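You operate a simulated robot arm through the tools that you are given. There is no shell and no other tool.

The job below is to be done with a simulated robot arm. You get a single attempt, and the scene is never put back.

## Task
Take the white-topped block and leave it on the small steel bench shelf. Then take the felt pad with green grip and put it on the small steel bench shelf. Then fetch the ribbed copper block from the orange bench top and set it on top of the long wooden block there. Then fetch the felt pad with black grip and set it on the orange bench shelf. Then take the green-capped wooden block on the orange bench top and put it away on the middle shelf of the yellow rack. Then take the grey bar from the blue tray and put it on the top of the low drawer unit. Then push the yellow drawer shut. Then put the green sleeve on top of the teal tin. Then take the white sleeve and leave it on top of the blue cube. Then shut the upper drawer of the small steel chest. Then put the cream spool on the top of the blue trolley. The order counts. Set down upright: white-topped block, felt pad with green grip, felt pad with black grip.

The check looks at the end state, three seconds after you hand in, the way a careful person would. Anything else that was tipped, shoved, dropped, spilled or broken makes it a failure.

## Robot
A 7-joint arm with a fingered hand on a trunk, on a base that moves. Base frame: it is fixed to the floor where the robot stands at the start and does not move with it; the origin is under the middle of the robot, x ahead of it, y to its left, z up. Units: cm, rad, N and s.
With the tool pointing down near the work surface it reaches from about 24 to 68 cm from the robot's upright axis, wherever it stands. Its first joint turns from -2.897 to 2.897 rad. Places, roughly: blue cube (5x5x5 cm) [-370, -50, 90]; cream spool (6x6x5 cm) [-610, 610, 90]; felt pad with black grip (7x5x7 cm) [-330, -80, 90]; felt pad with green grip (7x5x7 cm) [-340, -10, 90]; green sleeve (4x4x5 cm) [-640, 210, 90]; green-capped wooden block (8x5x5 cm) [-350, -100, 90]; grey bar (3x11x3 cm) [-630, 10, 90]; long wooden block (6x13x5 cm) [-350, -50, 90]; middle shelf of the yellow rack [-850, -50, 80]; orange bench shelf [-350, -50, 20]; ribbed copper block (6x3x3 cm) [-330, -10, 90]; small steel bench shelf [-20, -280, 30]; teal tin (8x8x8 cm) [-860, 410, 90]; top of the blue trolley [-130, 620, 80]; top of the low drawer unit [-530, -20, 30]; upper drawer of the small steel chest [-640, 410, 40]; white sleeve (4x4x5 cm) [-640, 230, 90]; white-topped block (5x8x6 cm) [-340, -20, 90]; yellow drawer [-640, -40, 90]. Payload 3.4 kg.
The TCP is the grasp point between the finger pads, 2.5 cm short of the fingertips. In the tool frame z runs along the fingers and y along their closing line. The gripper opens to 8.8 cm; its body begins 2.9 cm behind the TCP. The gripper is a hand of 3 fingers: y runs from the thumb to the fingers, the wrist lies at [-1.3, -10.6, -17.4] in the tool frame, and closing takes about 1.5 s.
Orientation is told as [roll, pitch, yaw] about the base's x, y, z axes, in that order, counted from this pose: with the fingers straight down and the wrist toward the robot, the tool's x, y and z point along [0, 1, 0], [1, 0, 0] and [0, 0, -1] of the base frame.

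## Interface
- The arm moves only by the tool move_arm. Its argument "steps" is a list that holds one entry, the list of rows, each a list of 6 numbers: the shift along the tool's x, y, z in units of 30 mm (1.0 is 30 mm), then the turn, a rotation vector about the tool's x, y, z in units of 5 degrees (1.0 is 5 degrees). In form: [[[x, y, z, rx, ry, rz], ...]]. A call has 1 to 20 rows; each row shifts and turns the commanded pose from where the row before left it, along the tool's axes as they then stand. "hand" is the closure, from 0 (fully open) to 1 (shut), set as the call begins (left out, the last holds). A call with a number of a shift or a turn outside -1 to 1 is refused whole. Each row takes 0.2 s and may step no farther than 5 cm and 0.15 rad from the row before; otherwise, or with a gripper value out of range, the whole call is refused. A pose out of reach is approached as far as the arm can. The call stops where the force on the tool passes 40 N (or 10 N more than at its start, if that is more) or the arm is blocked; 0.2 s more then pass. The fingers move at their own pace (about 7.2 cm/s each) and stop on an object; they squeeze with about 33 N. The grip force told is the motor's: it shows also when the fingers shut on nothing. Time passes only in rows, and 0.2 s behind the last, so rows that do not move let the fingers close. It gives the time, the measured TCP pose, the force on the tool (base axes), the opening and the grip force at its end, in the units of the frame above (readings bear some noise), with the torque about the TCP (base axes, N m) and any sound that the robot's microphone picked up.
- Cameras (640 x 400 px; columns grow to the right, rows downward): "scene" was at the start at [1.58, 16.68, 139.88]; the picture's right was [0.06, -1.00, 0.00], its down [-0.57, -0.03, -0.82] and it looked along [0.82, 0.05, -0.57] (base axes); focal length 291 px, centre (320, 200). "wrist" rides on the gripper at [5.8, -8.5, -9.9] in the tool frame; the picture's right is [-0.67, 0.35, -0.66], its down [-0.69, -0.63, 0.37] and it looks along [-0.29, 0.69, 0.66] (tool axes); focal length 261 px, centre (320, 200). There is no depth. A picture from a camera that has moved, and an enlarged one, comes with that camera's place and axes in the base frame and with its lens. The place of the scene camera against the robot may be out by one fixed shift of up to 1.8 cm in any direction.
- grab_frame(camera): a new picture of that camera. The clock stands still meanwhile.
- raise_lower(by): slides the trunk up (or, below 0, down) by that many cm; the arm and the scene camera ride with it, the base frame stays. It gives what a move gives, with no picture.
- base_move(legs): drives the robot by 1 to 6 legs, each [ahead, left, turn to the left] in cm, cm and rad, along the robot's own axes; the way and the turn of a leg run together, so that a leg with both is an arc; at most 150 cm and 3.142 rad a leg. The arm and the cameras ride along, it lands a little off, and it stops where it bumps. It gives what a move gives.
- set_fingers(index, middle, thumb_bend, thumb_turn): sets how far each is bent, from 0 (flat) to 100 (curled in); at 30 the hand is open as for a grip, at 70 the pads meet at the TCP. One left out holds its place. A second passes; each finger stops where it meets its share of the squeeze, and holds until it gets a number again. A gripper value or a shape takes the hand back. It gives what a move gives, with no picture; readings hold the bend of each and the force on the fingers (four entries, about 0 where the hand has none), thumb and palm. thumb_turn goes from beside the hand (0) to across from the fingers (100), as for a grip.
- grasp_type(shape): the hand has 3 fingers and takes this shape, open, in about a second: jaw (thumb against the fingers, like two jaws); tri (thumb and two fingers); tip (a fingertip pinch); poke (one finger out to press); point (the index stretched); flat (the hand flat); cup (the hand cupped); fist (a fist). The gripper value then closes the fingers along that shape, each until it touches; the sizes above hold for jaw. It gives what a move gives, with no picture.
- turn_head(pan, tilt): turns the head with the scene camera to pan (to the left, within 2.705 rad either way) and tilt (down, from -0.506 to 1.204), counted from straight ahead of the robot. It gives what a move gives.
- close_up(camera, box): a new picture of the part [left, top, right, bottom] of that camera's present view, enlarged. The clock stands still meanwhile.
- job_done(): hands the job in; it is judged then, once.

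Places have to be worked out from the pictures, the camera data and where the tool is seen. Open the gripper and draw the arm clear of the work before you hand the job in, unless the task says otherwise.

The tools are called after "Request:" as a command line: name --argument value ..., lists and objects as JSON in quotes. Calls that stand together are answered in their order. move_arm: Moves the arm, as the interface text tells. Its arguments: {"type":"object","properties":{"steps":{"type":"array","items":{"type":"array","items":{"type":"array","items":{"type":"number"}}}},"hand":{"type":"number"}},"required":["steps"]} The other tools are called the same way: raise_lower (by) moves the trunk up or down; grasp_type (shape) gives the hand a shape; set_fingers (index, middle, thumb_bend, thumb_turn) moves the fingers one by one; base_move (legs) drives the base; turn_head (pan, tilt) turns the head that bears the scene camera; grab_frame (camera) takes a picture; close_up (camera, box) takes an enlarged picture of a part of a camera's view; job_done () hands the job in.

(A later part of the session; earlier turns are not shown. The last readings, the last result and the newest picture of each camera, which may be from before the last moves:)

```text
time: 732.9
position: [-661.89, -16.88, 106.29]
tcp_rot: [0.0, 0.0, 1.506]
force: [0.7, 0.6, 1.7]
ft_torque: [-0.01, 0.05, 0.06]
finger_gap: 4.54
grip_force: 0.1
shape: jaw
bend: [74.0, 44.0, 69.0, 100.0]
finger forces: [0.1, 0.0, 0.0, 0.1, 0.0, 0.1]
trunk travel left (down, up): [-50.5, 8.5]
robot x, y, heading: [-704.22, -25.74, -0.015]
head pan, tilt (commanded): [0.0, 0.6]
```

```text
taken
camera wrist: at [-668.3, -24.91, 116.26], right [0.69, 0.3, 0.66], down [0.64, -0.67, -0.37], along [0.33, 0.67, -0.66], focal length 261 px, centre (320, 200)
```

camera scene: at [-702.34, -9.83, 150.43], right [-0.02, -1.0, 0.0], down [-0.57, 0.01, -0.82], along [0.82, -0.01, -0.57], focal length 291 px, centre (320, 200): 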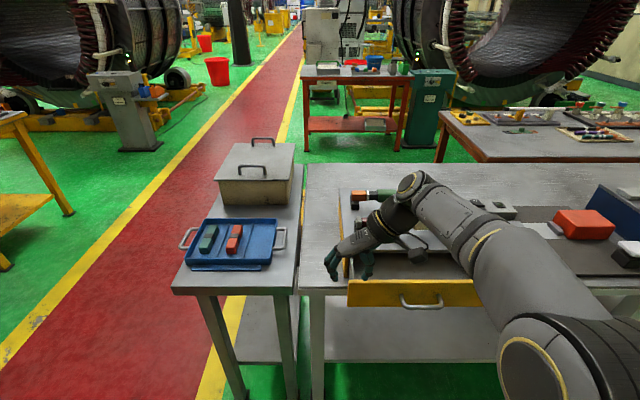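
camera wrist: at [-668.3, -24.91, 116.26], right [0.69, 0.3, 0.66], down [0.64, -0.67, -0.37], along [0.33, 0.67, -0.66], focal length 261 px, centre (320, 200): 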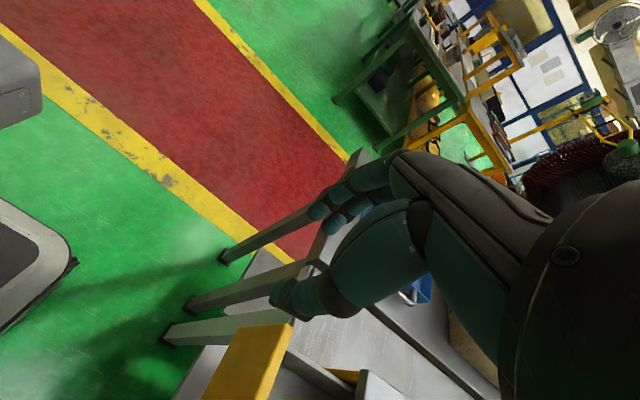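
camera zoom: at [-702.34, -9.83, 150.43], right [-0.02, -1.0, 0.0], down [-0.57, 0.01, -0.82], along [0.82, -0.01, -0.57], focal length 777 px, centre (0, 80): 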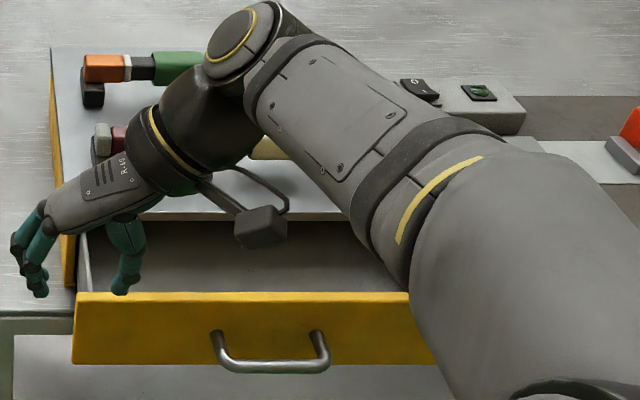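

The drawer is open by about 9 cm: its face is at x≈-658.4 (z≈86–95.6), the box front at x≈-649.5. I turn the hand so the finger backs face +x, close it, and bring it in front of the drawer's centre (y≈-34).

Request:
move_arm --steps '[[[0, 0, 0, 0, 0, 1], [0, 0, 0, 0, 0, 1], [0, 0, 0, 0, 0, 1], [0, 0, 0, 0, 0, 1], [0, 0, 0, 0, 0, 1], [0, 0, 0, 0, 0, 1], [0, 0, 0, 0, 0, 1], [0, 0, 0, 0, 0, 1], [0, 0, 0, 0, 0, 1], [0, 0, 0, 0, 0, 1], [0, 0, 0, 0, 0, 1], [0, 0, 0, 0, 0, 1], [0, 0, 0, 0, 0, 1], [0, 0, 0, 0, 0, 1], [0, 0, 0, 0, 0, 1], [0, 0, 0, 0, 0, 1], [0, 0, 0, 0, 0, 1]]]' --hand 1

Request:
close_up --camera "scene" --box '[280, 150, 520, 300]'

Request:
grab_frame --camera "wrist"

```text
time: 736.5
position: [-661.84, -16.85, 106.2]
tcp_rot: [-0.001, -0.001, 0.021]
force: [0.3, -0.4, -0.9]
ft_torque: [0.0, -0.02, 0.0]
finger_gap: 0.01
grip_force: 32.7
shape: jaw
bend: [70.0, 70.0, 73.0, 100.0]
finger forces: [0.0, 0.1, 0.0, 0.1, 0.1, 0.0]
trunk travel left (down, up): [-50.5, 8.5]
robot x, y, heading: [-703.98, -25.96, -0.015]
head pan, tilt (commanded): [0.0, 0.6]
```

```text
2.67 times, centred on (400, 225) of scene
camera zoom: at [-702.34, -9.82, 150.43], right [-0.02, -1.0, 0.0], down [-0.56, 0.01, -0.83], along [0.82, -0.01, -0.56], focal length 777 px, centre (107, 133)
```

zoom: 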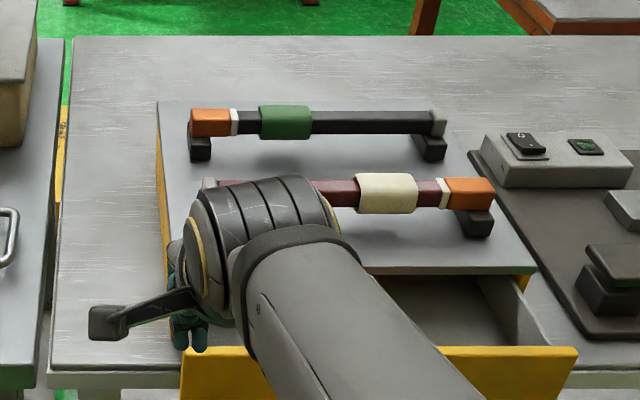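

```text
taken
camera wrist: at [-670.59, -11.2, 116.26], right [0.36, -0.66, 0.66], down [-0.61, -0.7, -0.37], along [0.7, -0.27, -0.66], focal length 261 px, centre (320, 200)
```

wrist: 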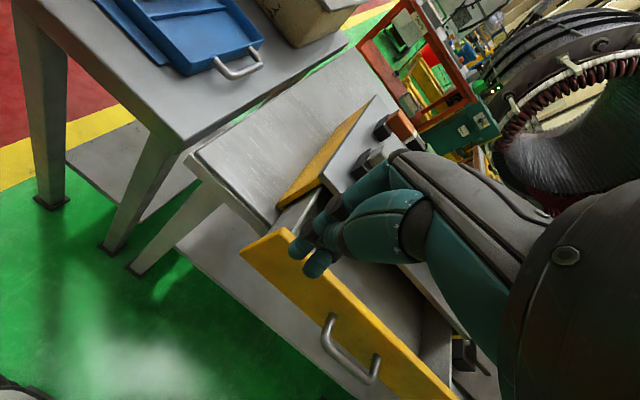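

The drawer face is at x≈-660. I move the closed hand back, over to y≈-35, and down in front of the face.

Request:
move_arm --steps '[[[0, -0.9, 0, 0, 0, 0], [0, -0.9, 0, 0, 0, 0], [0, -0.9, 0, 0, 0, 0], [-0.867, 0, 0, 0, 0, 0], [-0.867, 0, 0, 0, 0, 0], [-0.867, 0, 0, 0, 0, 0], [-0.867, 0, 0, 0, 0, 0], [-0.867, 0, 0, 0, 0, 0], [-0.867, 0, 0, 0, 0, 0], [-0.867, 0, 0, 0, 0, 0], [0, 0, 0.86, 0, 0, 0], [0, 0, 0.86, 0, 0, 0], [0, 0, 0.86, 0, 0, 0], [0, 0, 0.86, 0, 0, 0], [0, 0, 0.86, 0, 0, 0]]]'

Request:
grab_frame --camera "wrist"

Request:
grab_frame --camera "scene"

```text
time: 739.7
position: [-668.82, -35.77, 93.78]
tcp_rot: [0.001, 0.002, 0.021]
force: [0.1, -0.3, -0.3]
ft_torque: [0.01, 0.01, -0.01]
finger_gap: 0.0
grip_force: 32.7
shape: jaw
bend: [70.0, 70.0, 73.0, 100.0]
finger forces: [0.1, 0.1, 0.0, 0.1, 0.1, 0.0]
out of reach, approached as far as the arm can: row 15
trunk travel left (down, up): [-50.5, 8.5]
robot x, y, heading: [-704.34, -26.06, -0.012]
head pan, tilt (commanded): [0.0, 0.6]
```

```text
taken
camera wrist: at [-677.42, -30.17, 103.76], right [0.36, -0.66, 0.65], down [-0.61, -0.7, -0.36], along [0.7, -0.27, -0.66], focal length 261 px, centre (320, 200)
```

wrist: 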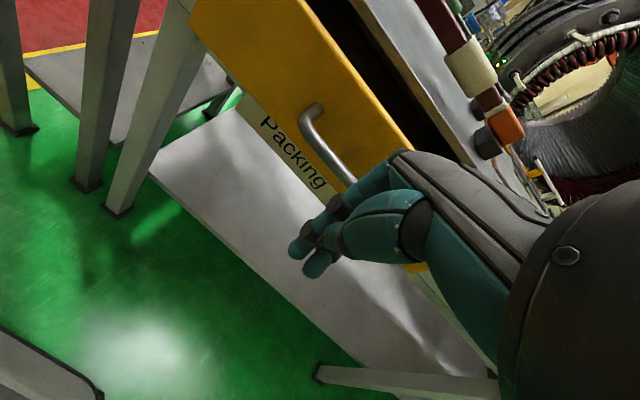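

```text
taken
camera scene: at [-702.33, -9.84, 150.43], right [-0.02, -1.0, 0.0], down [-0.56, 0.01, -0.83], along [0.82, -0.01, -0.56], focal length 291 px, centre (320, 200)
```

scene: 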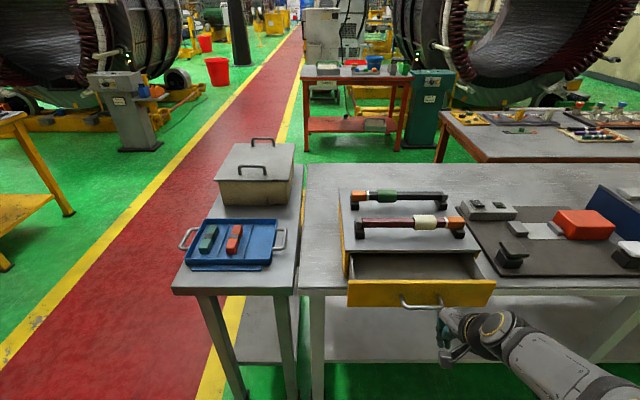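

The hand faces the drawer's handle near its centre. I push gently in +x, first 6 cm in small steps.

Request:
move_arm --steps '[[[0.06, 0.25, 0, 0, 0, 0], [0.06, 0.25, 0, 0, 0, 0], [0.06, 0.25, 0, 0, 0, 0], [0.06, 0.25, 0, 0, 0, 0], [0.06, 0.25, 0, 0, 0, 0], [0.06, 0.25, 0, 0, 0, 0], [0, 0.25, 0, 0, 0, 0], [0, 0.25, 0, 0, 0, 0]]]'

Request:
close_up --camera "scene" --box '[320, 200, 520, 325]'

```text
time: 741.5
position: [-662.79, -34.49, 93.73]
tcp_rot: [0.001, 0.0, 0.023]
force: [0.8, 0.3, -0.3]
ft_torque: [0.0, 0.03, 0.0]
finger_gap: 0.02
grip_force: 32.9
shape: jaw
bend: [70.0, 70.0, 73.0, 100.0]
finger forces: [0.0, 0.1, 0.1, 0.0, 0.1, 0.0]
trunk travel left (down, up): [-50.5, 8.5]
robot x, y, heading: [-704.12, -25.7, -0.016]
head pan, tilt (commanded): [0.0, 0.6]
```

```text
3.20 times, centred on (420, 262) of scene
camera zoom: at [-702.33, -9.82, 150.43], right [-0.02, -1.0, 0.0], down [-0.56, 0.01, -0.83], along [0.82, -0.01, -0.56], focal length 932 px, centre (0, 0)
```

zoom: 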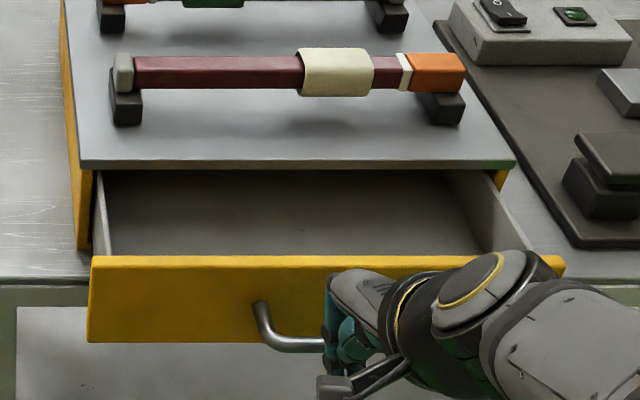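

Not touching yet; I continue 3 cm.

Request:
move_arm --steps '[[[0.03, 0.2, 0, 0, 0, 0], [0.03, 0.2, 0, 0, 0, 0], [0, 0.2, 0, 0, 0, 0], [0, 0.2, 0, 0, 0, 0], [0, 0.2, 0, 0, 0, 0]]]'

Request:
close_up --camera "scene" --box '[320, 200, 520, 325]'

```text
time: 742.7
position: [-659.87, -34.38, 93.74]
tcp_rot: [0.001, 0.0, 0.023]
force: [-0.4, -0.5, 0.1]
ft_torque: [0.0, 0.02, 0.0]
finger_gap: 0.0
grip_force: 33.2
shape: jaw
bend: [70.0, 70.0, 73.0, 100.0]
finger forces: [0.1, 0.0, 0.1, 0.1, 0.1, 0.0]
trunk travel left (down, up): [-50.5, 8.5]
robot x, y, heading: [-704.24, -25.59, -0.013]
head pan, tilt (commanded): [0.0, 0.6]
```

```text
3.20 times, centred on (420, 262) of scene
camera zoom: at [-702.36, -9.82, 150.43], right [-0.02, -1.0, 0.0], down [-0.56, 0.01, -0.83], along [0.83, -0.01, -0.56], focal length 932 px, centre (0, 0)
```

zoom: 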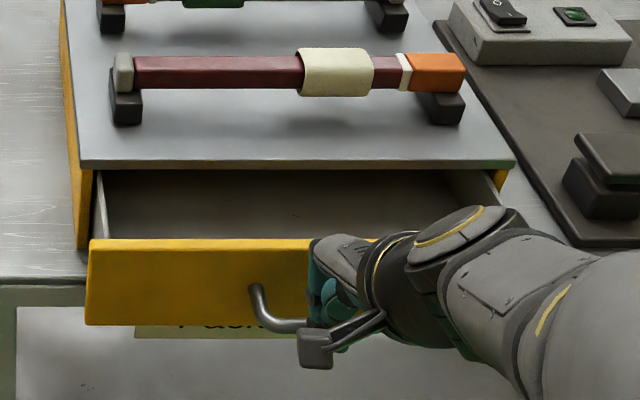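

The drawer is sliding freely (face edge moved inward). I continue in small steps.

Request:
move_arm --steps '[[[0, 0.2, 0, 0, 0, 0], [0, 0.2, 0, 0, 0, 0], [0, 0.2, 0, 0, 0, 0], [0, 0.2, 0, 0, 0, 0], [0, 0.2, 0, 0, 0, 0], [0, 0.2, 0, 0, 0, 0]]]'

Request:
close_up --camera "scene" --box '[320, 200, 520, 325]'

```text
time: 744.1
position: [-656.13, -34.14, 93.79]
tcp_rot: [0.0, 0.0, 0.022]
force: [-1.5, -0.3, 0.5]
ft_torque: [0.02, 0.01, -0.01]
finger_gap: 0.0
grip_force: 32.7
shape: jaw
bend: [70.0, 70.0, 73.0, 100.0]
finger forces: [0.0, 0.0, 0.0, 0.0, 0.0, 0.0]
trunk travel left (down, up): [-50.5, 8.5]
robot x, y, heading: [-704.08, -25.52, -0.015]
head pan, tilt (commanded): [0.0, 0.6]
```

```text
3.20 times, centred on (420, 262) of scene
camera zoom: at [-702.36, -9.82, 150.43], right [-0.02, -1.0, 0.0], down [-0.56, 0.01, -0.83], along [0.83, -0.01, -0.56], focal length 932 px, centre (0, 0)
```

zoom: 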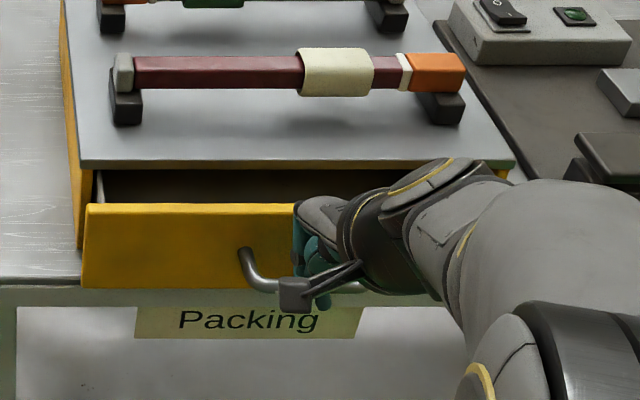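

About 3.5 cm remain. I push 2.4 cm more, then finish finely.

Request:
move_arm --steps '[[[0, 0.2, 0, 0, 0, 0], [0, 0.2, 0, 0, 0, 0], [0, 0.2, 0, 0, 0, 0], [0, 0.2, 0, 0, 0, 0]]]'

Request:
close_up --camera "scene" --box '[320, 200, 520, 325]'

```text
time: 745.1
position: [-653.8, -34.1, 93.65]
tcp_rot: [0.0, 0.002, 0.023]
force: [-0.6, 0.6, 0.8]
ft_torque: [0.01, 0.0, -0.06]
finger_gap: 0.0
grip_force: 32.6
shape: jaw
bend: [70.0, 70.0, 73.0, 100.0]
finger forces: [0.0, 0.1, 0.0, 0.1, 0.0, 0.0]
trunk travel left (down, up): [-50.5, 8.5]
robot x, y, heading: [-704.32, -25.89, -0.014]
head pan, tilt (commanded): [0.0, 0.6]
```

```text
3.20 times, centred on (420, 262) of scene
camera zoom: at [-702.32, -9.83, 150.43], right [-0.02, -1.0, 0.0], down [-0.56, 0.01, -0.83], along [0.82, -0.01, -0.57], focal length 932 px, centre (0, 0)
```

zoom: 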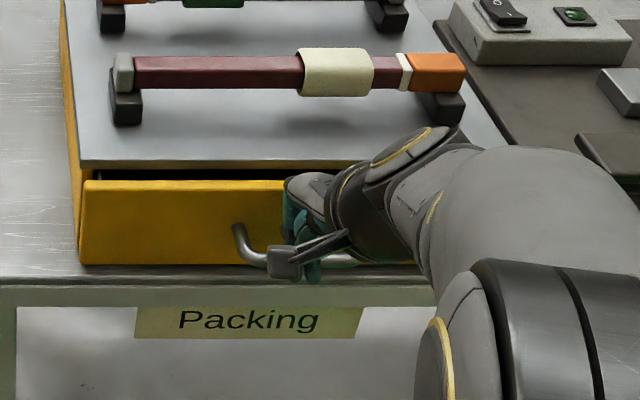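

About 1 cm left. I go on in 3 mm steps, watching the force.

Request:
move_arm --steps '[[[0, 0.1, 0, 0, 0, 0], [0, 0.1, 0, 0, 0, 0], [0, 0.1, 0, 0, 0, 0]]]'

Request:
close_up --camera "scene" --box '[320, 200, 520, 325]'

```text
time: 745.9
position: [-652.91, -34.14, 93.75]
tcp_rot: [0.001, -0.002, 0.023]
force: [-3.2, 0.2, 3.8]
ft_torque: [0.02, 0.02, 0.0]
finger_gap: 0.0
grip_force: 33.4
shape: jaw
bend: [70.0, 70.0, 73.0, 100.0]
finger forces: [0.0, 0.1, 0.0, 0.0, 0.0, 0.0]
trunk travel left (down, up): [-50.5, 8.5]
robot x, y, heading: [-704.27, -25.61, -0.017]
head pan, tilt (commanded): [0.0, 0.6]
```

```text
3.20 times, centred on (420, 262) of scene
camera zoom: at [-702.43, -9.82, 150.44], right [-0.02, -1.0, 0.0], down [-0.56, 0.01, -0.83], along [0.83, -0.01, -0.56], focal length 932 px, centre (0, 0)
```

zoom: 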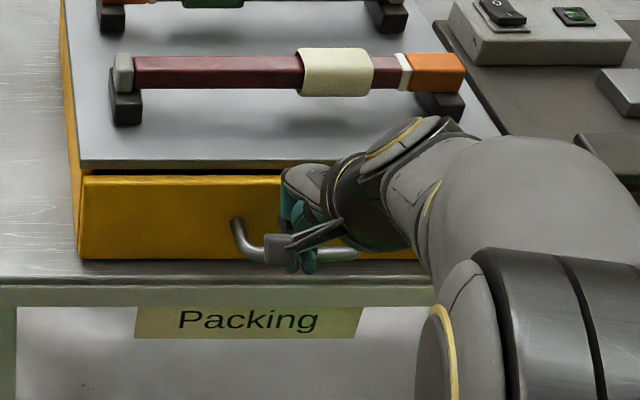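

Request:
move_arm --steps '[[[0, 0.08, 0, 0, 0, 0], [0, 0.08, 0, 0, 0, 0]]]'

Request:
close_up --camera "scene" --box '[320, 200, 440, 275]'

```text
time: 746.5
position: [-652.37, -34.16, 93.74]
tcp_rot: [0.0, 0.001, 0.023]
force: [0.1, -0.7, 1.1]
ft_torque: [0.03, -0.02, 0.01]
finger_gap: 0.01
grip_force: 32.8
shape: jaw
bend: [70.0, 70.0, 74.0, 100.0]
finger forces: [0.0, 0.0, 0.0, 0.1, 0.0, 0.0]
trunk travel left (down, up): [-50.5, 8.5]
robot x, y, heading: [-704.11, -26.27, -0.016]
head pan, tilt (commanded): [0.0, 0.6]
```

```text
5.33 times, centred on (380, 238) of scene
camera zoom: at [-702.34, -9.83, 150.43], right [-0.02, -1.0, 0.0], down [-0.56, 0.01, -0.83], along [0.82, -0.01, -0.56], focal length 1554 px, centre (0, 0)
```

zoom: 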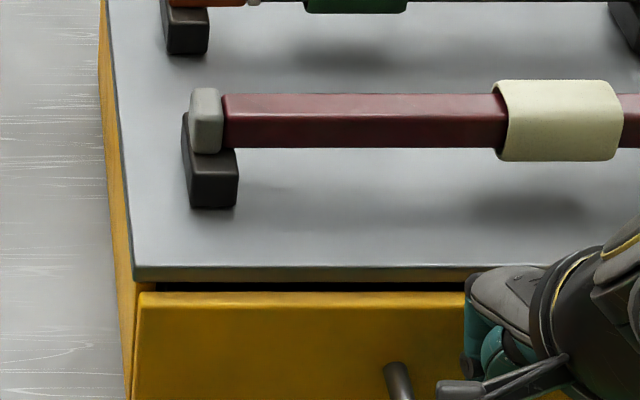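

A slim gap still shows; I push a few millimetres more until the force rises.

Request:
move_arm --steps '[[[0, 0.08, 0, 0, 0, 0], [0, 0.08, 0, 0, 0, 0]]]'

Request:
close_up --camera "scene" --box '[320, 200, 440, 275]'

```text
time: 747.1
position: [-651.88, -34.14, 93.74]
tcp_rot: [-0.001, 0.0, 0.025]
force: [0.1, 0.9, 0.0]
ft_torque: [0.01, -0.02, -0.01]
finger_gap: 0.0
grip_force: 32.9
shape: jaw
bend: [70.0, 70.0, 74.0, 100.0]
finger forces: [0.0, 0.0, 0.1, 0.0, 0.0, 0.0]
trunk travel left (down, up): [-50.5, 8.5]
robot x, y, heading: [-704.12, -25.69, -0.013]
head pan, tilt (commanded): [0.0, 0.6]
```

```text
5.33 times, centred on (380, 238) of scene
camera zoom: at [-702.33, -9.83, 150.43], right [-0.02, -1.0, 0.0], down [-0.56, 0.01, -0.83], along [0.82, -0.01, -0.56], focal length 1554 px, centre (0, 0)
```

zoom: 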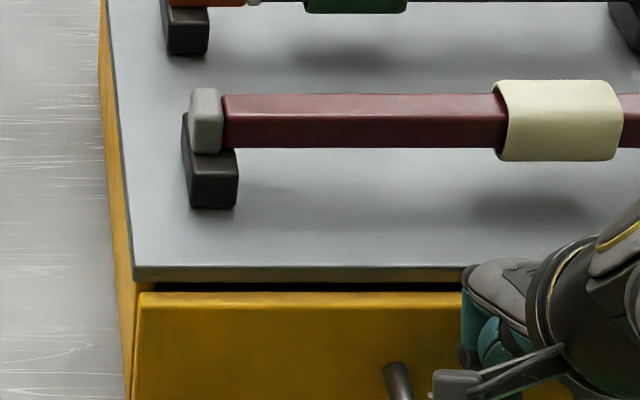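

The face did not move this time and there's no force, so it may have slid home ahead of the hand. I advance until contact to make sure.

Request:
move_arm --steps '[[[0, 0.1, 0, 0, 0, 0], [0, 0.1, 0, 0, 0, 0]]]'

Request:
close_up --camera "scene" --box '[320, 200, 440, 275]'

```text
time: 747.7
position: [-651.31, -34.15, 93.67]
tcp_rot: [-0.001, -0.001, 0.023]
force: [-2.1, 0.1, 1.1]
ft_torque: [0.01, 0.04, -0.03]
finger_gap: 0.02
grip_force: 33.2
shape: jaw
bend: [70.0, 70.0, 74.0, 100.0]
finger forces: [2.9, 0.0, 0.0, 0.1, 0.0, 0.0]
trunk travel left (down, up): [-50.5, 8.5]
robot x, y, heading: [-704.11, -25.43, -0.017]
head pan, tilt (commanded): [0.0, 0.6]
```

```text
5.33 times, centred on (380, 238) of scene
camera zoom: at [-702.4, -9.83, 150.44], right [-0.02, -1.0, 0.0], down [-0.56, 0.01, -0.83], along [0.83, -0.01, -0.56], focal length 1554 px, centre (0, 0)
```

zoom: 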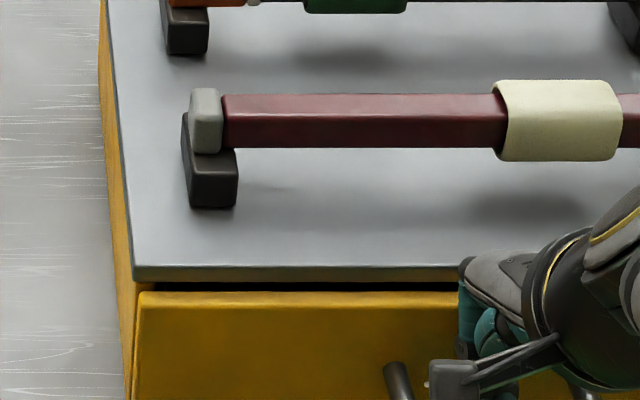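

Contact begins. I press slightly more to confirm it is at its stop.

Request:
move_arm --steps '[[[0, 0.06, 0, 0, 0, 0], [0, 0.06, 0, 0, 0, 0]]]'

Request:
close_up --camera "scene" --box '[320, 200, 440, 275]'

```text
time: 748.3
position: [-651.16, -34.06, 93.86]
tcp_rot: [-0.001, -0.001, 0.023]
force: [-6.4, -0.4, 4.8]
ft_torque: [0.01, 0.13, 0.0]
finger_gap: 0.0
grip_force: 33.5
shape: jaw
bend: [70.0, 70.0, 74.0, 100.0]
finger forces: [5.1, 4.2, 0.1, 0.0, 0.0, 0.0]
trunk travel left (down, up): [-50.5, 8.5]
robot x, y, heading: [-704.18, -25.72, -0.012]
head pan, tilt (commanded): [0.0, 0.6]
```

```text
5.33 times, centred on (380, 238) of scene
camera zoom: at [-702.5, -9.82, 150.44], right [-0.02, -1.0, 0.0], down [-0.56, 0.01, -0.83], along [0.83, -0.01, -0.56], focal length 1554 px, centre (0, 0)
```

zoom: 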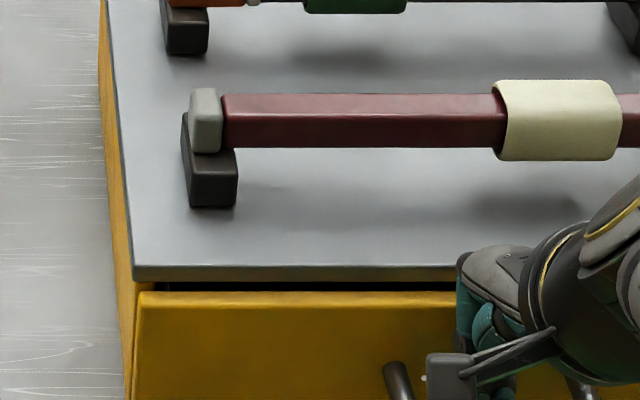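

Request:
move_arm --steps '[[[0, 0.08, 0, 0, 0, 0], [0, 0.08, 0, 0, 0, 0]]]'

Request:
close_up --camera "scene" --box '[320, 200, 440, 275]'

```text
time: 748.9
position: [-650.86, -34.18, 93.78]
tcp_rot: [0.002, -0.001, 0.023]
force: [-25.8, 0.4, 0.0]
ft_torque: [0.04, -0.18, -0.22]
finger_gap: 0.0
grip_force: 33.5
shape: jaw
bend: [70.0, 70.0, 73.0, 100.0]
finger forces: [6.2, 20.6, 0.1, 0.0, 0.0, 0.0]
trunk travel left (down, up): [-50.5, 8.5]
robot x, y, heading: [-704.36, -25.9, -0.017]
head pan, tilt (commanded): [0.0, 0.6]
```

```text
5.33 times, centred on (380, 238) of scene
camera zoom: at [-702.81, -9.83, 150.44], right [-0.02, -1.0, 0.0], down [-0.56, 0.01, -0.83], along [0.83, -0.01, -0.56], focal length 1554 px, centre (0, 0)
```

zoom: 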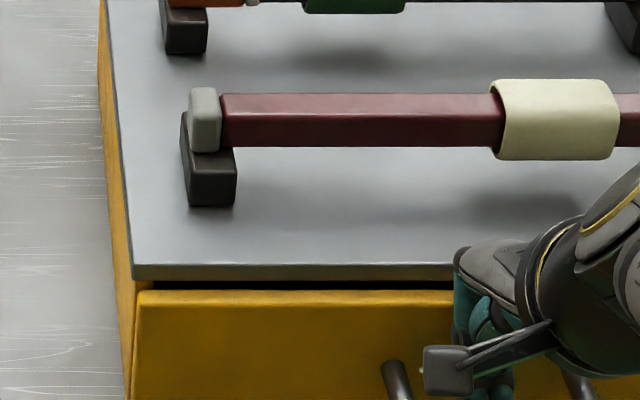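

25 N with no further movement: the drawer is shut. I withdraw the hand and go look at the north-side benches for the sleeves.

Request:
move_arm --steps '[[[0, -0.5, 0, 0, 0, 0], [0, -0.9, 0, 0, 0, 0], [0, -0.9, 0, 0, 0, 0], [0, -0.5, -0.8, 0, 0, 0], [0, 0, -1, 0, 0, 0], [0, 0, -1, 0, 0, 0], [0, 0, -1, 0, 0, 0], [0.9, 0.5, 0, 0, 0, 0], [0.9, 0.5, 0, 0, 0, 0], [0.9, 0.5, 0, 0, 0, 0], [0.9, 0.5, 0, 0, 0, 0]]]' --hand 0

Request:
close_up --camera "scene" --box '[300, 180, 540, 330]'

Request:
turn_head --pan 1.2 --tilt 0.3

Request:
grab_frame --camera "scene"

Request:
turn_head --pan 2.2 --tilt 0.3

Request:
grab_frame --camera "scene"

```text
time: 751.3
position: [-652.96, -23.24, 105.19]
tcp_rot: [-0.001, -0.001, 0.023]
force: [0.3, -0.1, 0.5]
ft_torque: [-0.02, 0.01, -0.02]
finger_gap: 8.75
grip_force: 0.1
shape: jaw
bend: [30.0, 30.0, 30.0, 98.0]
finger forces: [0.2, 0.0, 0.0, 0.0, 0.0, 0.0]
trunk travel left (down, up): [-50.5, 8.5]
robot x, y, heading: [-704.05, -25.73, -0.015]
head pan, tilt (commanded): [0.0, 0.6]
```

```text
2.67 times, centred on (420, 255) of scene
camera zoom: at [-702.32, -9.81, 150.43], right [-0.02, -1.0, 0.0], down [-0.56, 0.01, -0.82], along [0.82, -0.01, -0.57], focal length 777 px, centre (53, 53)
```

zoom: 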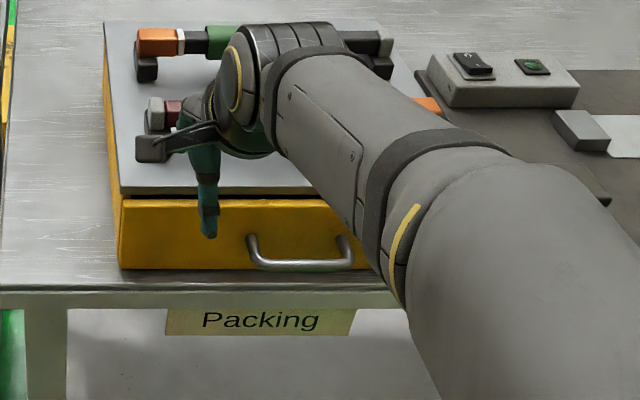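

```text
time: 752.7
position: [-653.06, -23.39, 105.25]
tcp_rot: [0.001, -0.001, 0.023]
force: [0.5, 0.2, 0.3]
ft_torque: [-0.02, -0.04, -0.02]
finger_gap: 8.79
grip_force: 0.0
shape: jaw
bend: [30.0, 30.0, 30.0, 98.0]
finger forces: [0.0, 0.1, 0.0, 0.0, 0.1, 0.0]
trunk travel left (down, up): [-50.5, 8.5]
robot x, y, heading: [-704.23, -25.71, -0.018]
head pan, tilt (commanded): [1.201, 0.3]
```

```text
taken
camera scene: at [-707.65, -1.03, 153.18], right [0.93, -0.38, 0.0], down [-0.11, -0.27, -0.96], along [0.36, 0.88, -0.3], focal length 291 px, centre (320, 200)
```

scene: 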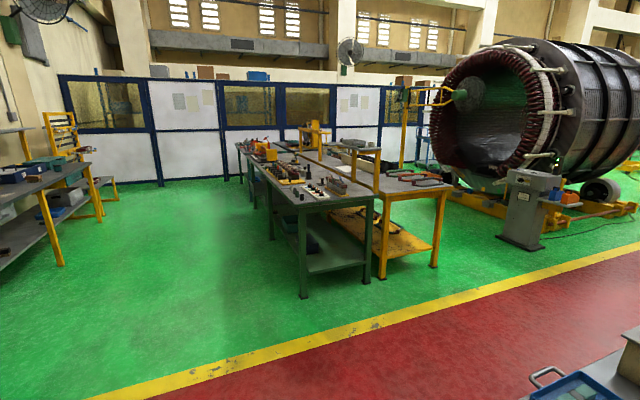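

```text
time: 754.0
position: [-653.08, -23.26, 105.3]
tcp_rot: [0.0, 0.0, 0.023]
force: [-0.1, -0.1, 0.4]
ft_torque: [0.03, -0.01, -0.01]
finger_gap: 8.78
grip_force: 0.0
shape: jaw
bend: [30.0, 30.0, 30.0, 98.0]
finger forces: [0.0, 0.0, 0.0, 0.1, 0.1, 0.1]
trunk travel left (down, up): [-50.5, 8.5]
robot x, y, heading: [-704.12, -25.76, -0.015]
head pan, tilt (commanded): [2.201, 0.3]
```

```text
taken
camera scene: at [-716.54, -2.03, 153.18], right [0.82, 0.57, 0.0], down [0.17, -0.24, -0.96], along [-0.55, 0.78, -0.3], focal length 291 px, centre (320, 200)
```

scene: 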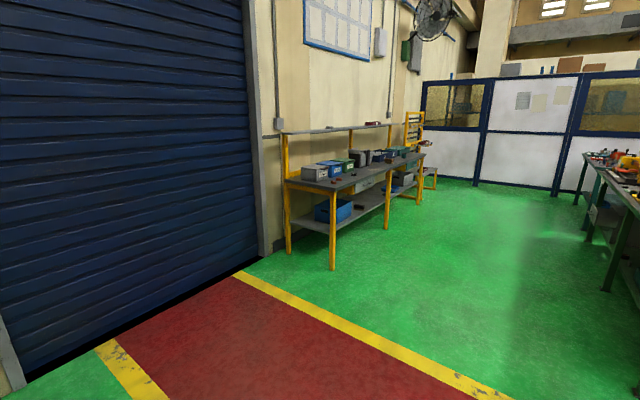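

The drawer is flush. The sleeves are near the west edge of the dark green table (x≈-643..-580, y>198). I slide north to y≈215, facing east toward that table.

Request:
base_move --legs '[[0, 120, 0.015], [0, 120, 0]]'

Request:
turn_head --pan 0.0 --tilt 0.6

Request:
grab_frame --camera "scene"

Request:
close_up --camera "scene" --box '[220, 150, 460, 300]'

```text
time: 765.7
position: [-654.16, 216.65, 105.17]
tcp_rot: [0.001, -0.001, 0.052]
force: [-0.2, -0.2, -0.4]
ft_torque: [0.01, 0.04, -0.02]
finger_gap: 8.77
grip_force: 0.1
shape: jaw
bend: [30.0, 30.0, 30.0, 98.0]
finger forces: [0.0, 0.0, 0.0, 0.0, 0.0, 0.0]
trunk travel left (down, up): [-50.5, 8.5]
robot x, y, heading: [-705.33, 212.63, 0.009]
head pan, tilt (commanded): [2.201, 0.3]
```

```text
time: 767.7
position: [-654.35, 216.5, 105.17]
tcp_rot: [-0.001, -0.002, 0.051]
force: [0.3, 0.6, -1.0]
ft_torque: [0.02, 0.0, 0.02]
finger_gap: 8.79
grip_force: 0.0
shape: jaw
bend: [30.0, 30.0, 30.0, 98.0]
finger forces: [0.0, 0.0, 0.0, 0.0, 0.0, 0.0]
trunk travel left (down, up): [-50.5, 8.5]
robot x, y, heading: [-705.41, 212.66, 0.007]
head pan, tilt (commanded): [0.0, 0.6]
```

```text
taken
camera scene: at [-703.86, 228.71, 150.43], right [0.01, -1.0, 0.0], down [-0.56, -0.01, -0.83], along [0.83, 0.01, -0.56], focal length 291 px, centre (320, 200)
```

scene: 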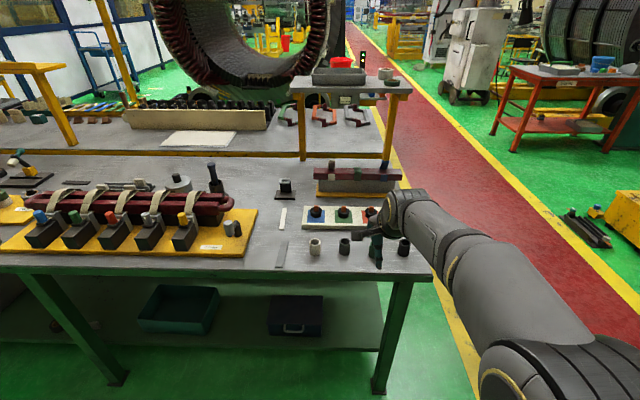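

```text
2.67 times, centred on (340, 225) of scene
camera zoom: at [-703.86, 228.71, 150.43], right [0.01, -1.0, 0.0], down [-0.56, -0.01, -0.83], along [0.83, 0.01, -0.56], focal length 777 px, centre (267, 133)
```

zoom: 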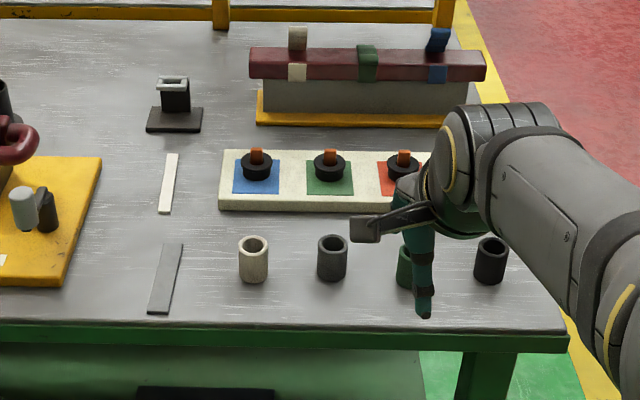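

The green sleeve is third in the row, at about (-639.8,213.3), 4 cm wide, with neighbours ~9 cm to each side. I drive 15 cm closer and look with the wrist camera.

Request:
base_move --legs '[[15, 0, -0.008]]'

Request:
move_arm --steps '[[[-0.3, -0.9, 0, 0, 0, 0.3], [-0.3, -0.9, 0, 0, 0, 0.3], [-0.3, -0.9, 0, 0, 0, 0], [0, -0.9, 0, 0, 0, 0], [0, -0.5, 0, 0, 0, 0]]]'

Request:
grab_frame --camera "wrist"

Request:
close_up --camera "wrist" --box '[120, 130, 360, 280]'

```text
time: 769.1
position: [-639.05, 216.27, 105.08]
tcp_rot: [0.0, 0.0, 0.04]
force: [-1.0, -0.4, -0.8]
ft_torque: [0.04, 0.02, 0.0]
finger_gap: 8.78
grip_force: 0.1
shape: jaw
bend: [30.0, 30.0, 30.0, 98.0]
finger forces: [0.1, 0.0, 0.0, 0.1, 0.0, 0.0]
trunk travel left (down, up): [-50.5, 8.5]
robot x, y, heading: [-690.32, 212.91, -0.003]
head pan, tilt (commanded): [0.0, 0.6]
```

```text
time: 770.3
position: [-651.43, 213.42, 105.32]
tcp_rot: [0.0, -0.001, -0.012]
force: [0.2, -0.8, -0.6]
ft_torque: [0.0, -0.01, -0.02]
finger_gap: 8.78
grip_force: 0.0
shape: jaw
bend: [30.0, 30.0, 30.0, 98.0]
finger forces: [0.1, 0.0, 0.1, 0.0, 0.0, 0.0]
trunk travel left (down, up): [-50.5, 8.5]
robot x, y, heading: [-689.87, 212.6, -0.002]
head pan, tilt (commanded): [0.0, 0.6]
```

```text
taken
camera wrist: at [-659.82, 219.32, 115.22], right [0.34, -0.67, 0.66], down [-0.64, -0.68, -0.37], along [0.69, -0.29, -0.66], focal length 261 px, centre (320, 200)
```

wrist: 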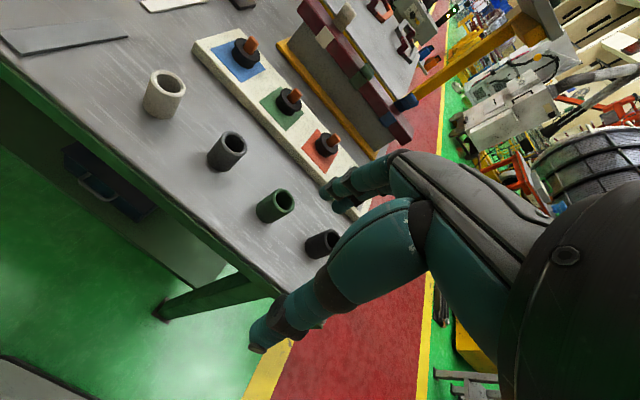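

```text
2.67 times, centred on (240, 205) of wrist
camera zoom: at [-659.82, 219.32, 115.22], right [0.34, -0.67, 0.66], down [-0.64, -0.68, -0.37], along [0.69, -0.29, -0.66], focal length 695 px, centre (533, 187)
```

zoom: 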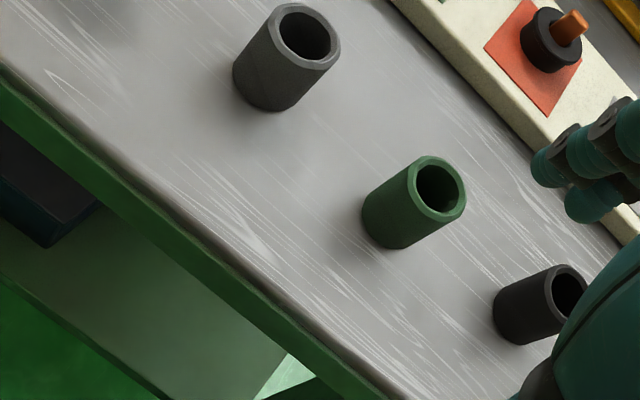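

The green sleeve's centre is (-638.3,212.6) on a table at z≈85. I move over it and descend to z≈92 first.

Request:
move_arm --steps '[[[-0.044, 0.867, 0, 0, 0, 0], [-0.044, 0.867, 0, 0, 0, 0], [-0.044, 0.867, 0, 0, 0, 0], [-0.044, 0.867, 0, 0, 0, 0], [-0.044, 0.867, 0, 0, 0, 0], [0, 0, 0.85, 0, 0, 0], [0, 0, 0.85, 0, 0, 0], [0, 0, 0.85, 0, 0, 0], [0, 0, 0.85, 0, 0, 0], [0, 0, 0.85, 0, 0, 0]]]'

Request:
close_up --camera "wrist" --box '[180, 150, 420, 300]'

Request:
close_up --camera "scene" --box '[280, 200, 440, 300]'

```text
time: 772.5
position: [-638.42, 212.72, 92.47]
tcp_rot: [-0.001, -0.001, -0.01]
force: [0.5, 0.1, -0.3]
ft_torque: [0.0, 0.04, 0.0]
finger_gap: 8.76
grip_force: 0.0
shape: jaw
bend: [30.0, 30.0, 30.0, 98.0]
finger forces: [0.1, 0.0, 0.1, 0.0, 0.0, 0.1]
trunk travel left (down, up): [-50.5, 8.5]
robot x, y, heading: [-690.15, 212.55, 0.003]
head pan, tilt (commanded): [0.0, 0.6]
```

```text
2.67 times, centred on (300, 225) of wrist
camera zoom: at [-646.76, 218.55, 102.38], right [0.34, -0.67, 0.66], down [-0.64, -0.68, -0.37], along [0.69, -0.29, -0.66], focal length 695 px, centre (373, 133)
```

zoom: 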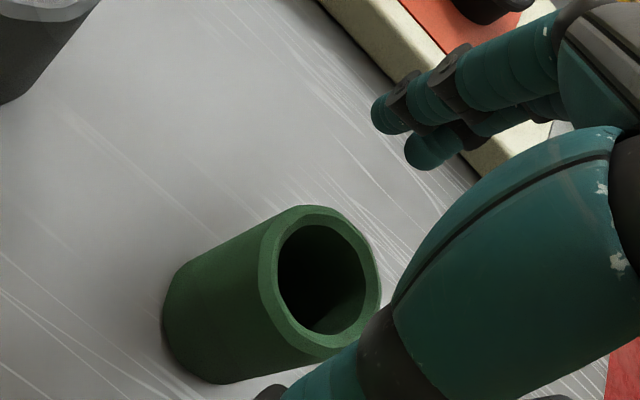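

```text
4.00 times, centred on (360, 250) of scene
camera zoom: at [-688.53, 228.77, 150.43], right [0.0, -1.0, 0.0], down [-0.56, 0.0, -0.83], along [0.83, 0.0, -0.56], focal length 1165 px, centre (160, 0)
```

zoom: 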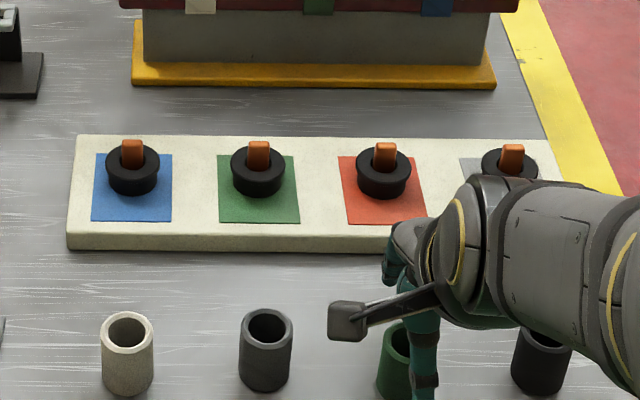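

The sleeve is centred under the hand. I descend to z≈88.2 and close.

Request:
move_arm --steps '[[[0, 0, 0.7, 0, 0, 0], [0, 0, 0.7, 0, 0, 0]]]'

Request:
move_arm --steps '[[[0, 0, 0, 0, 0, 0], [0, 0, 0, 0, 0, 0], [0, 0, 0, 0, 0, 0], [0, 0, 0, 0, 0, 0], [0, 0, 0, 0, 0, 0], [0, 0, 0, 0, 0, 0], [0, 0, 0, 0, 0, 0], [0, 0, 0, 0, 0, 0]]]' --hand 1

Request:
close_up --camera "wrist" --box '[180, 150, 420, 300]'

```text
time: 773.1
position: [-638.39, 212.64, 88.51]
tcp_rot: [0.0, -0.005, -0.008]
force: [-1.4, 0.8, 9.9]
ft_torque: [-0.1, -0.5, 0.0]
finger_gap: 8.69
grip_force: 0.0
shape: jaw
bend: [30.0, 30.0, 30.0, 98.0]
finger forces: [0.0, 10.2, 0.1, 0.1, 0.1, 0.0]
trunk travel left (down, up): [-50.5, 8.5]
robot x, y, heading: [-690.42, 212.86, -0.001]
head pan, tilt (commanded): [0.0, 0.6]
```

```text
time: 774.9
position: [-638.6, 212.74, 88.44]
tcp_rot: [0.0, -0.006, -0.011]
force: [-5.2, 1.7, 38.7]
ft_torque: [0.18, 0.78, -0.01]
finger_gap: 3.12
grip_force: 32.9
shape: jaw
bend: [75.0, 52.0, 76.0, 100.0]
finger forces: [25.5, 7.4, 0.0, 0.0, 60.5, 0.1]
trunk travel left (down, up): [-50.5, 8.5]
robot x, y, heading: [-690.35, 212.75, 0.0]
head pan, tilt (commanded): [0.0, 0.6]
```

```text
2.67 times, centred on (300, 225) of wrist
camera zoom: at [-647.02, 218.6, 98.46], right [0.34, -0.67, 0.66], down [-0.64, -0.68, -0.37], along [0.69, -0.29, -0.66], focal length 695 px, centre (373, 133)
```

zoom: 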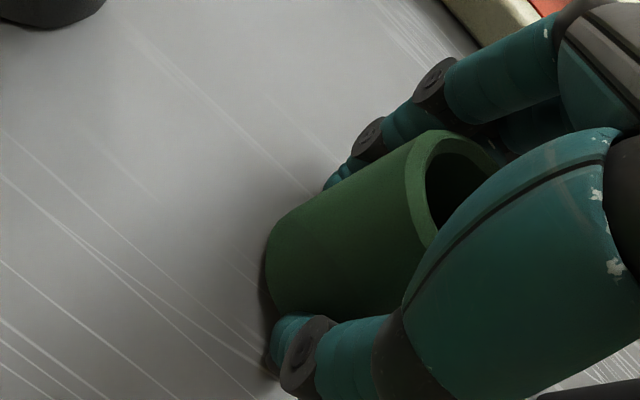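

The fingertips touched the table (it is at z≈86), but the sleeve is gripped. I lift straight up and check.

Request:
move_arm --steps '[[[0, 0, -0.2, 0, 0, 0], [0, 0, -0.3, 0, 0, 0], [0, 0, -0.6, 0, 0, 0], [0, 0, -1, 0, 0, 0], [0, 0, -1, 0, 0, 0], [0, 0, -1, 0, 0, 0], [0, 0, -1, 0, 0, 0]]]'

Request:
grab_frame --camera "wrist"

Request:
close_up --camera "scene" --box '[240, 170, 480, 320]'

```text
time: 776.5
position: [-638.37, 212.7, 103.62]
tcp_rot: [0.0, 0.0, -0.012]
force: [0.6, 0.8, -0.6]
ft_torque: [-0.01, -0.01, -0.02]
finger_gap: 3.01
grip_force: 33.0
shape: jaw
bend: [74.0, 52.0, 76.0, 100.0]
finger forces: [20.3, 9.2, 0.1, 0.0, 28.6, 0.0]
trunk travel left (down, up): [-50.5, 8.5]
robot x, y, heading: [-689.74, 212.68, 0.006]
head pan, tilt (commanded): [0.0, 0.6]
```

```text
taken
camera wrist: at [-646.75, 218.59, 113.61], right [0.34, -0.67, 0.66], down [-0.64, -0.68, -0.37], along [0.69, -0.29, -0.66], focal length 261 px, centre (320, 200)
```

wrist: 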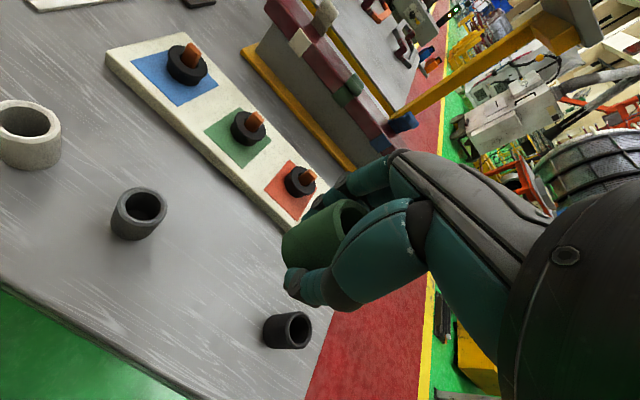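

```text
2.67 times, centred on (360, 245) of scene
camera zoom: at [-688.56, 228.77, 150.43], right [0.0, -1.0, 0.0], down [-0.56, 0.0, -0.83], along [0.83, 0.0, -0.56], focal length 777 px, centre (213, 80)
```

zoom: 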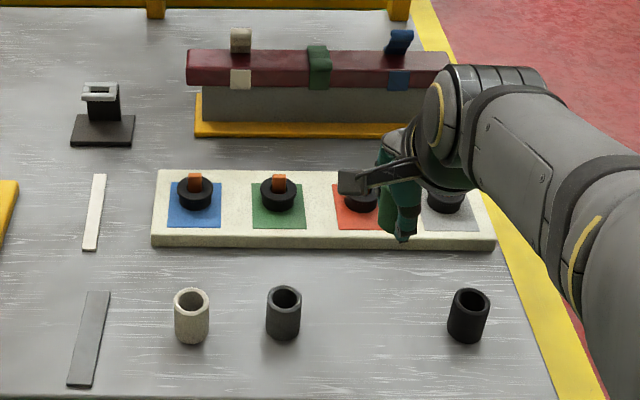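

The green sleeve is held upright. I retract the arm, back away, turn to face the wall bench (west), and slide north to y≈405.

Request:
move_arm --steps '[[[0, -0.9, 0, 0, 0, 0], [0, -0.9, 0, 0, 0, 0], [0, -0.9, 0, 0, 0, 0], [0, -0.9, 0, 0, 0, 0], [0, -0.9, 0, 0, 0, 0]]]'

Request:
base_move --legs '[[-50, 0, 0], [0, 0, 3.14], [0, -100, 0], [0, -95, 0]]'

Request:
turn_head --pan 0.0 --tilt 0.5

Request:
grab_frame --camera "scene"

```text
time: 777.7
position: [-651.87, 212.81, 103.61]
tcp_rot: [0.0, 0.0, -0.01]
force: [-0.8, 0.2, -0.1]
ft_torque: [0.0, -0.01, 0.0]
finger_gap: 3.0
grip_force: 33.4
shape: jaw
bend: [74.0, 52.0, 76.0, 100.0]
finger forces: [20.4, 9.3, 0.1, 0.0, 28.6, 0.0]
trunk travel left (down, up): [-50.5, 8.5]
robot x, y, heading: [-690.35, 212.79, 0.002]
head pan, tilt (commanded): [0.0, 0.6]
```

```text
time: 797.3
position: [-779.15, 406.6, 103.62]
tcp_rot: [0.0, 0.0, 3.135]
force: [0.4, -0.1, 0.5]
ft_torque: [-0.03, 0.02, 0.03]
finger_gap: 2.97
grip_force: 33.4
shape: jaw
bend: [74.0, 52.0, 76.0, 100.0]
finger forces: [20.0, 9.3, 0.0, 0.0, 28.1, 0.0]
trunk travel left (down, up): [-50.5, 8.5]
robot x, y, heading: [-740.96, 407.1, -3.132]
head pan, tilt (commanded): [0.0, 0.6]
```

```text
time: 798.0
position: [-779.05, 406.67, 103.55]
tcp_rot: [0.0, -0.001, 3.136]
force: [-0.3, 0.2, 0.1]
ft_torque: [0.01, -0.03, -0.02]
finger_gap: 2.96
grip_force: 32.8
shape: jaw
bend: [74.0, 52.0, 76.0, 100.0]
finger forces: [20.1, 9.3, 0.1, 0.1, 28.1, 0.0]
trunk travel left (down, up): [-50.5, 8.5]
robot x, y, heading: [-740.76, 407.26, -3.133]
head pan, tilt (commanded): [0.0, 0.499]
```

```text
taken
camera scene: at [-745.09, 391.57, 151.34], right [-0.01, 1.0, 0.0], down [0.48, 0.0, -0.88], along [-0.88, -0.01, -0.48], focal length 291 px, centre (320, 200)
```

scene: 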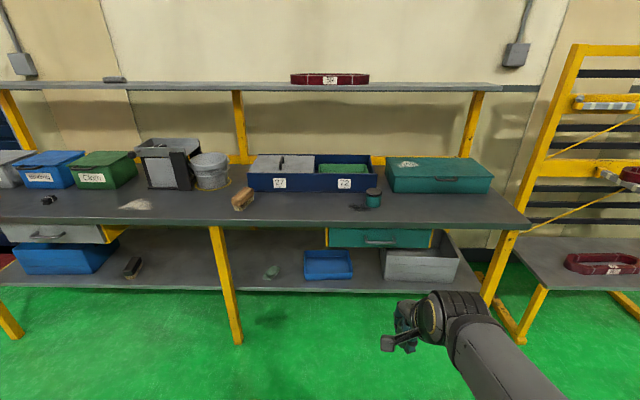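

I zoom to identify the teal tin.

Request:
close_up --camera "scene" --box '[300, 130, 460, 230]'

Request:
close_up --camera "scene" --box '[140, 110, 380, 260]'

```text
4.00 times, centred on (380, 180) of scene
camera zoom: at [-745.09, 391.57, 151.34], right [-0.01, 1.0, 0.0], down [0.48, 0.0, -0.88], along [-0.88, -0.01, -0.48], focal length 1165 px, centre (80, 280)
```

zoom: 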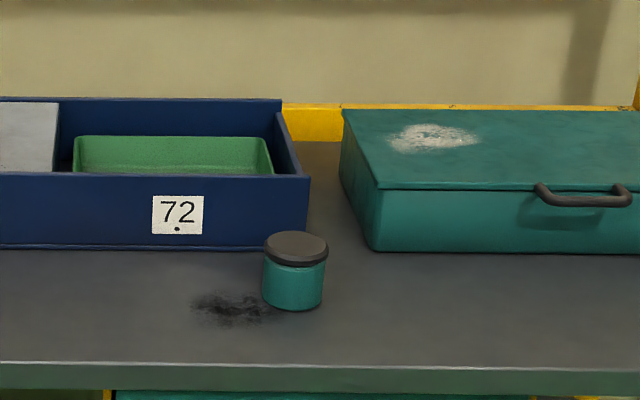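

```text
2.67 times, centred on (260, 185) of scene
camera zoom: at [-745.09, 391.57, 151.34], right [-0.01, 1.0, 0.0], down [0.48, 0.0, -0.88], along [-0.88, -0.01, -0.48], focal length 777 px, centre (480, 240)
```

zoom: 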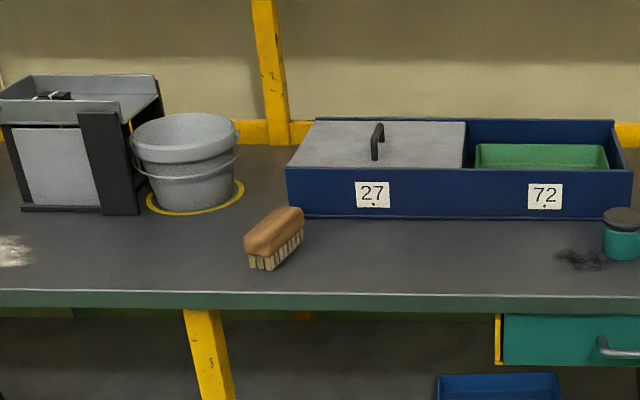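

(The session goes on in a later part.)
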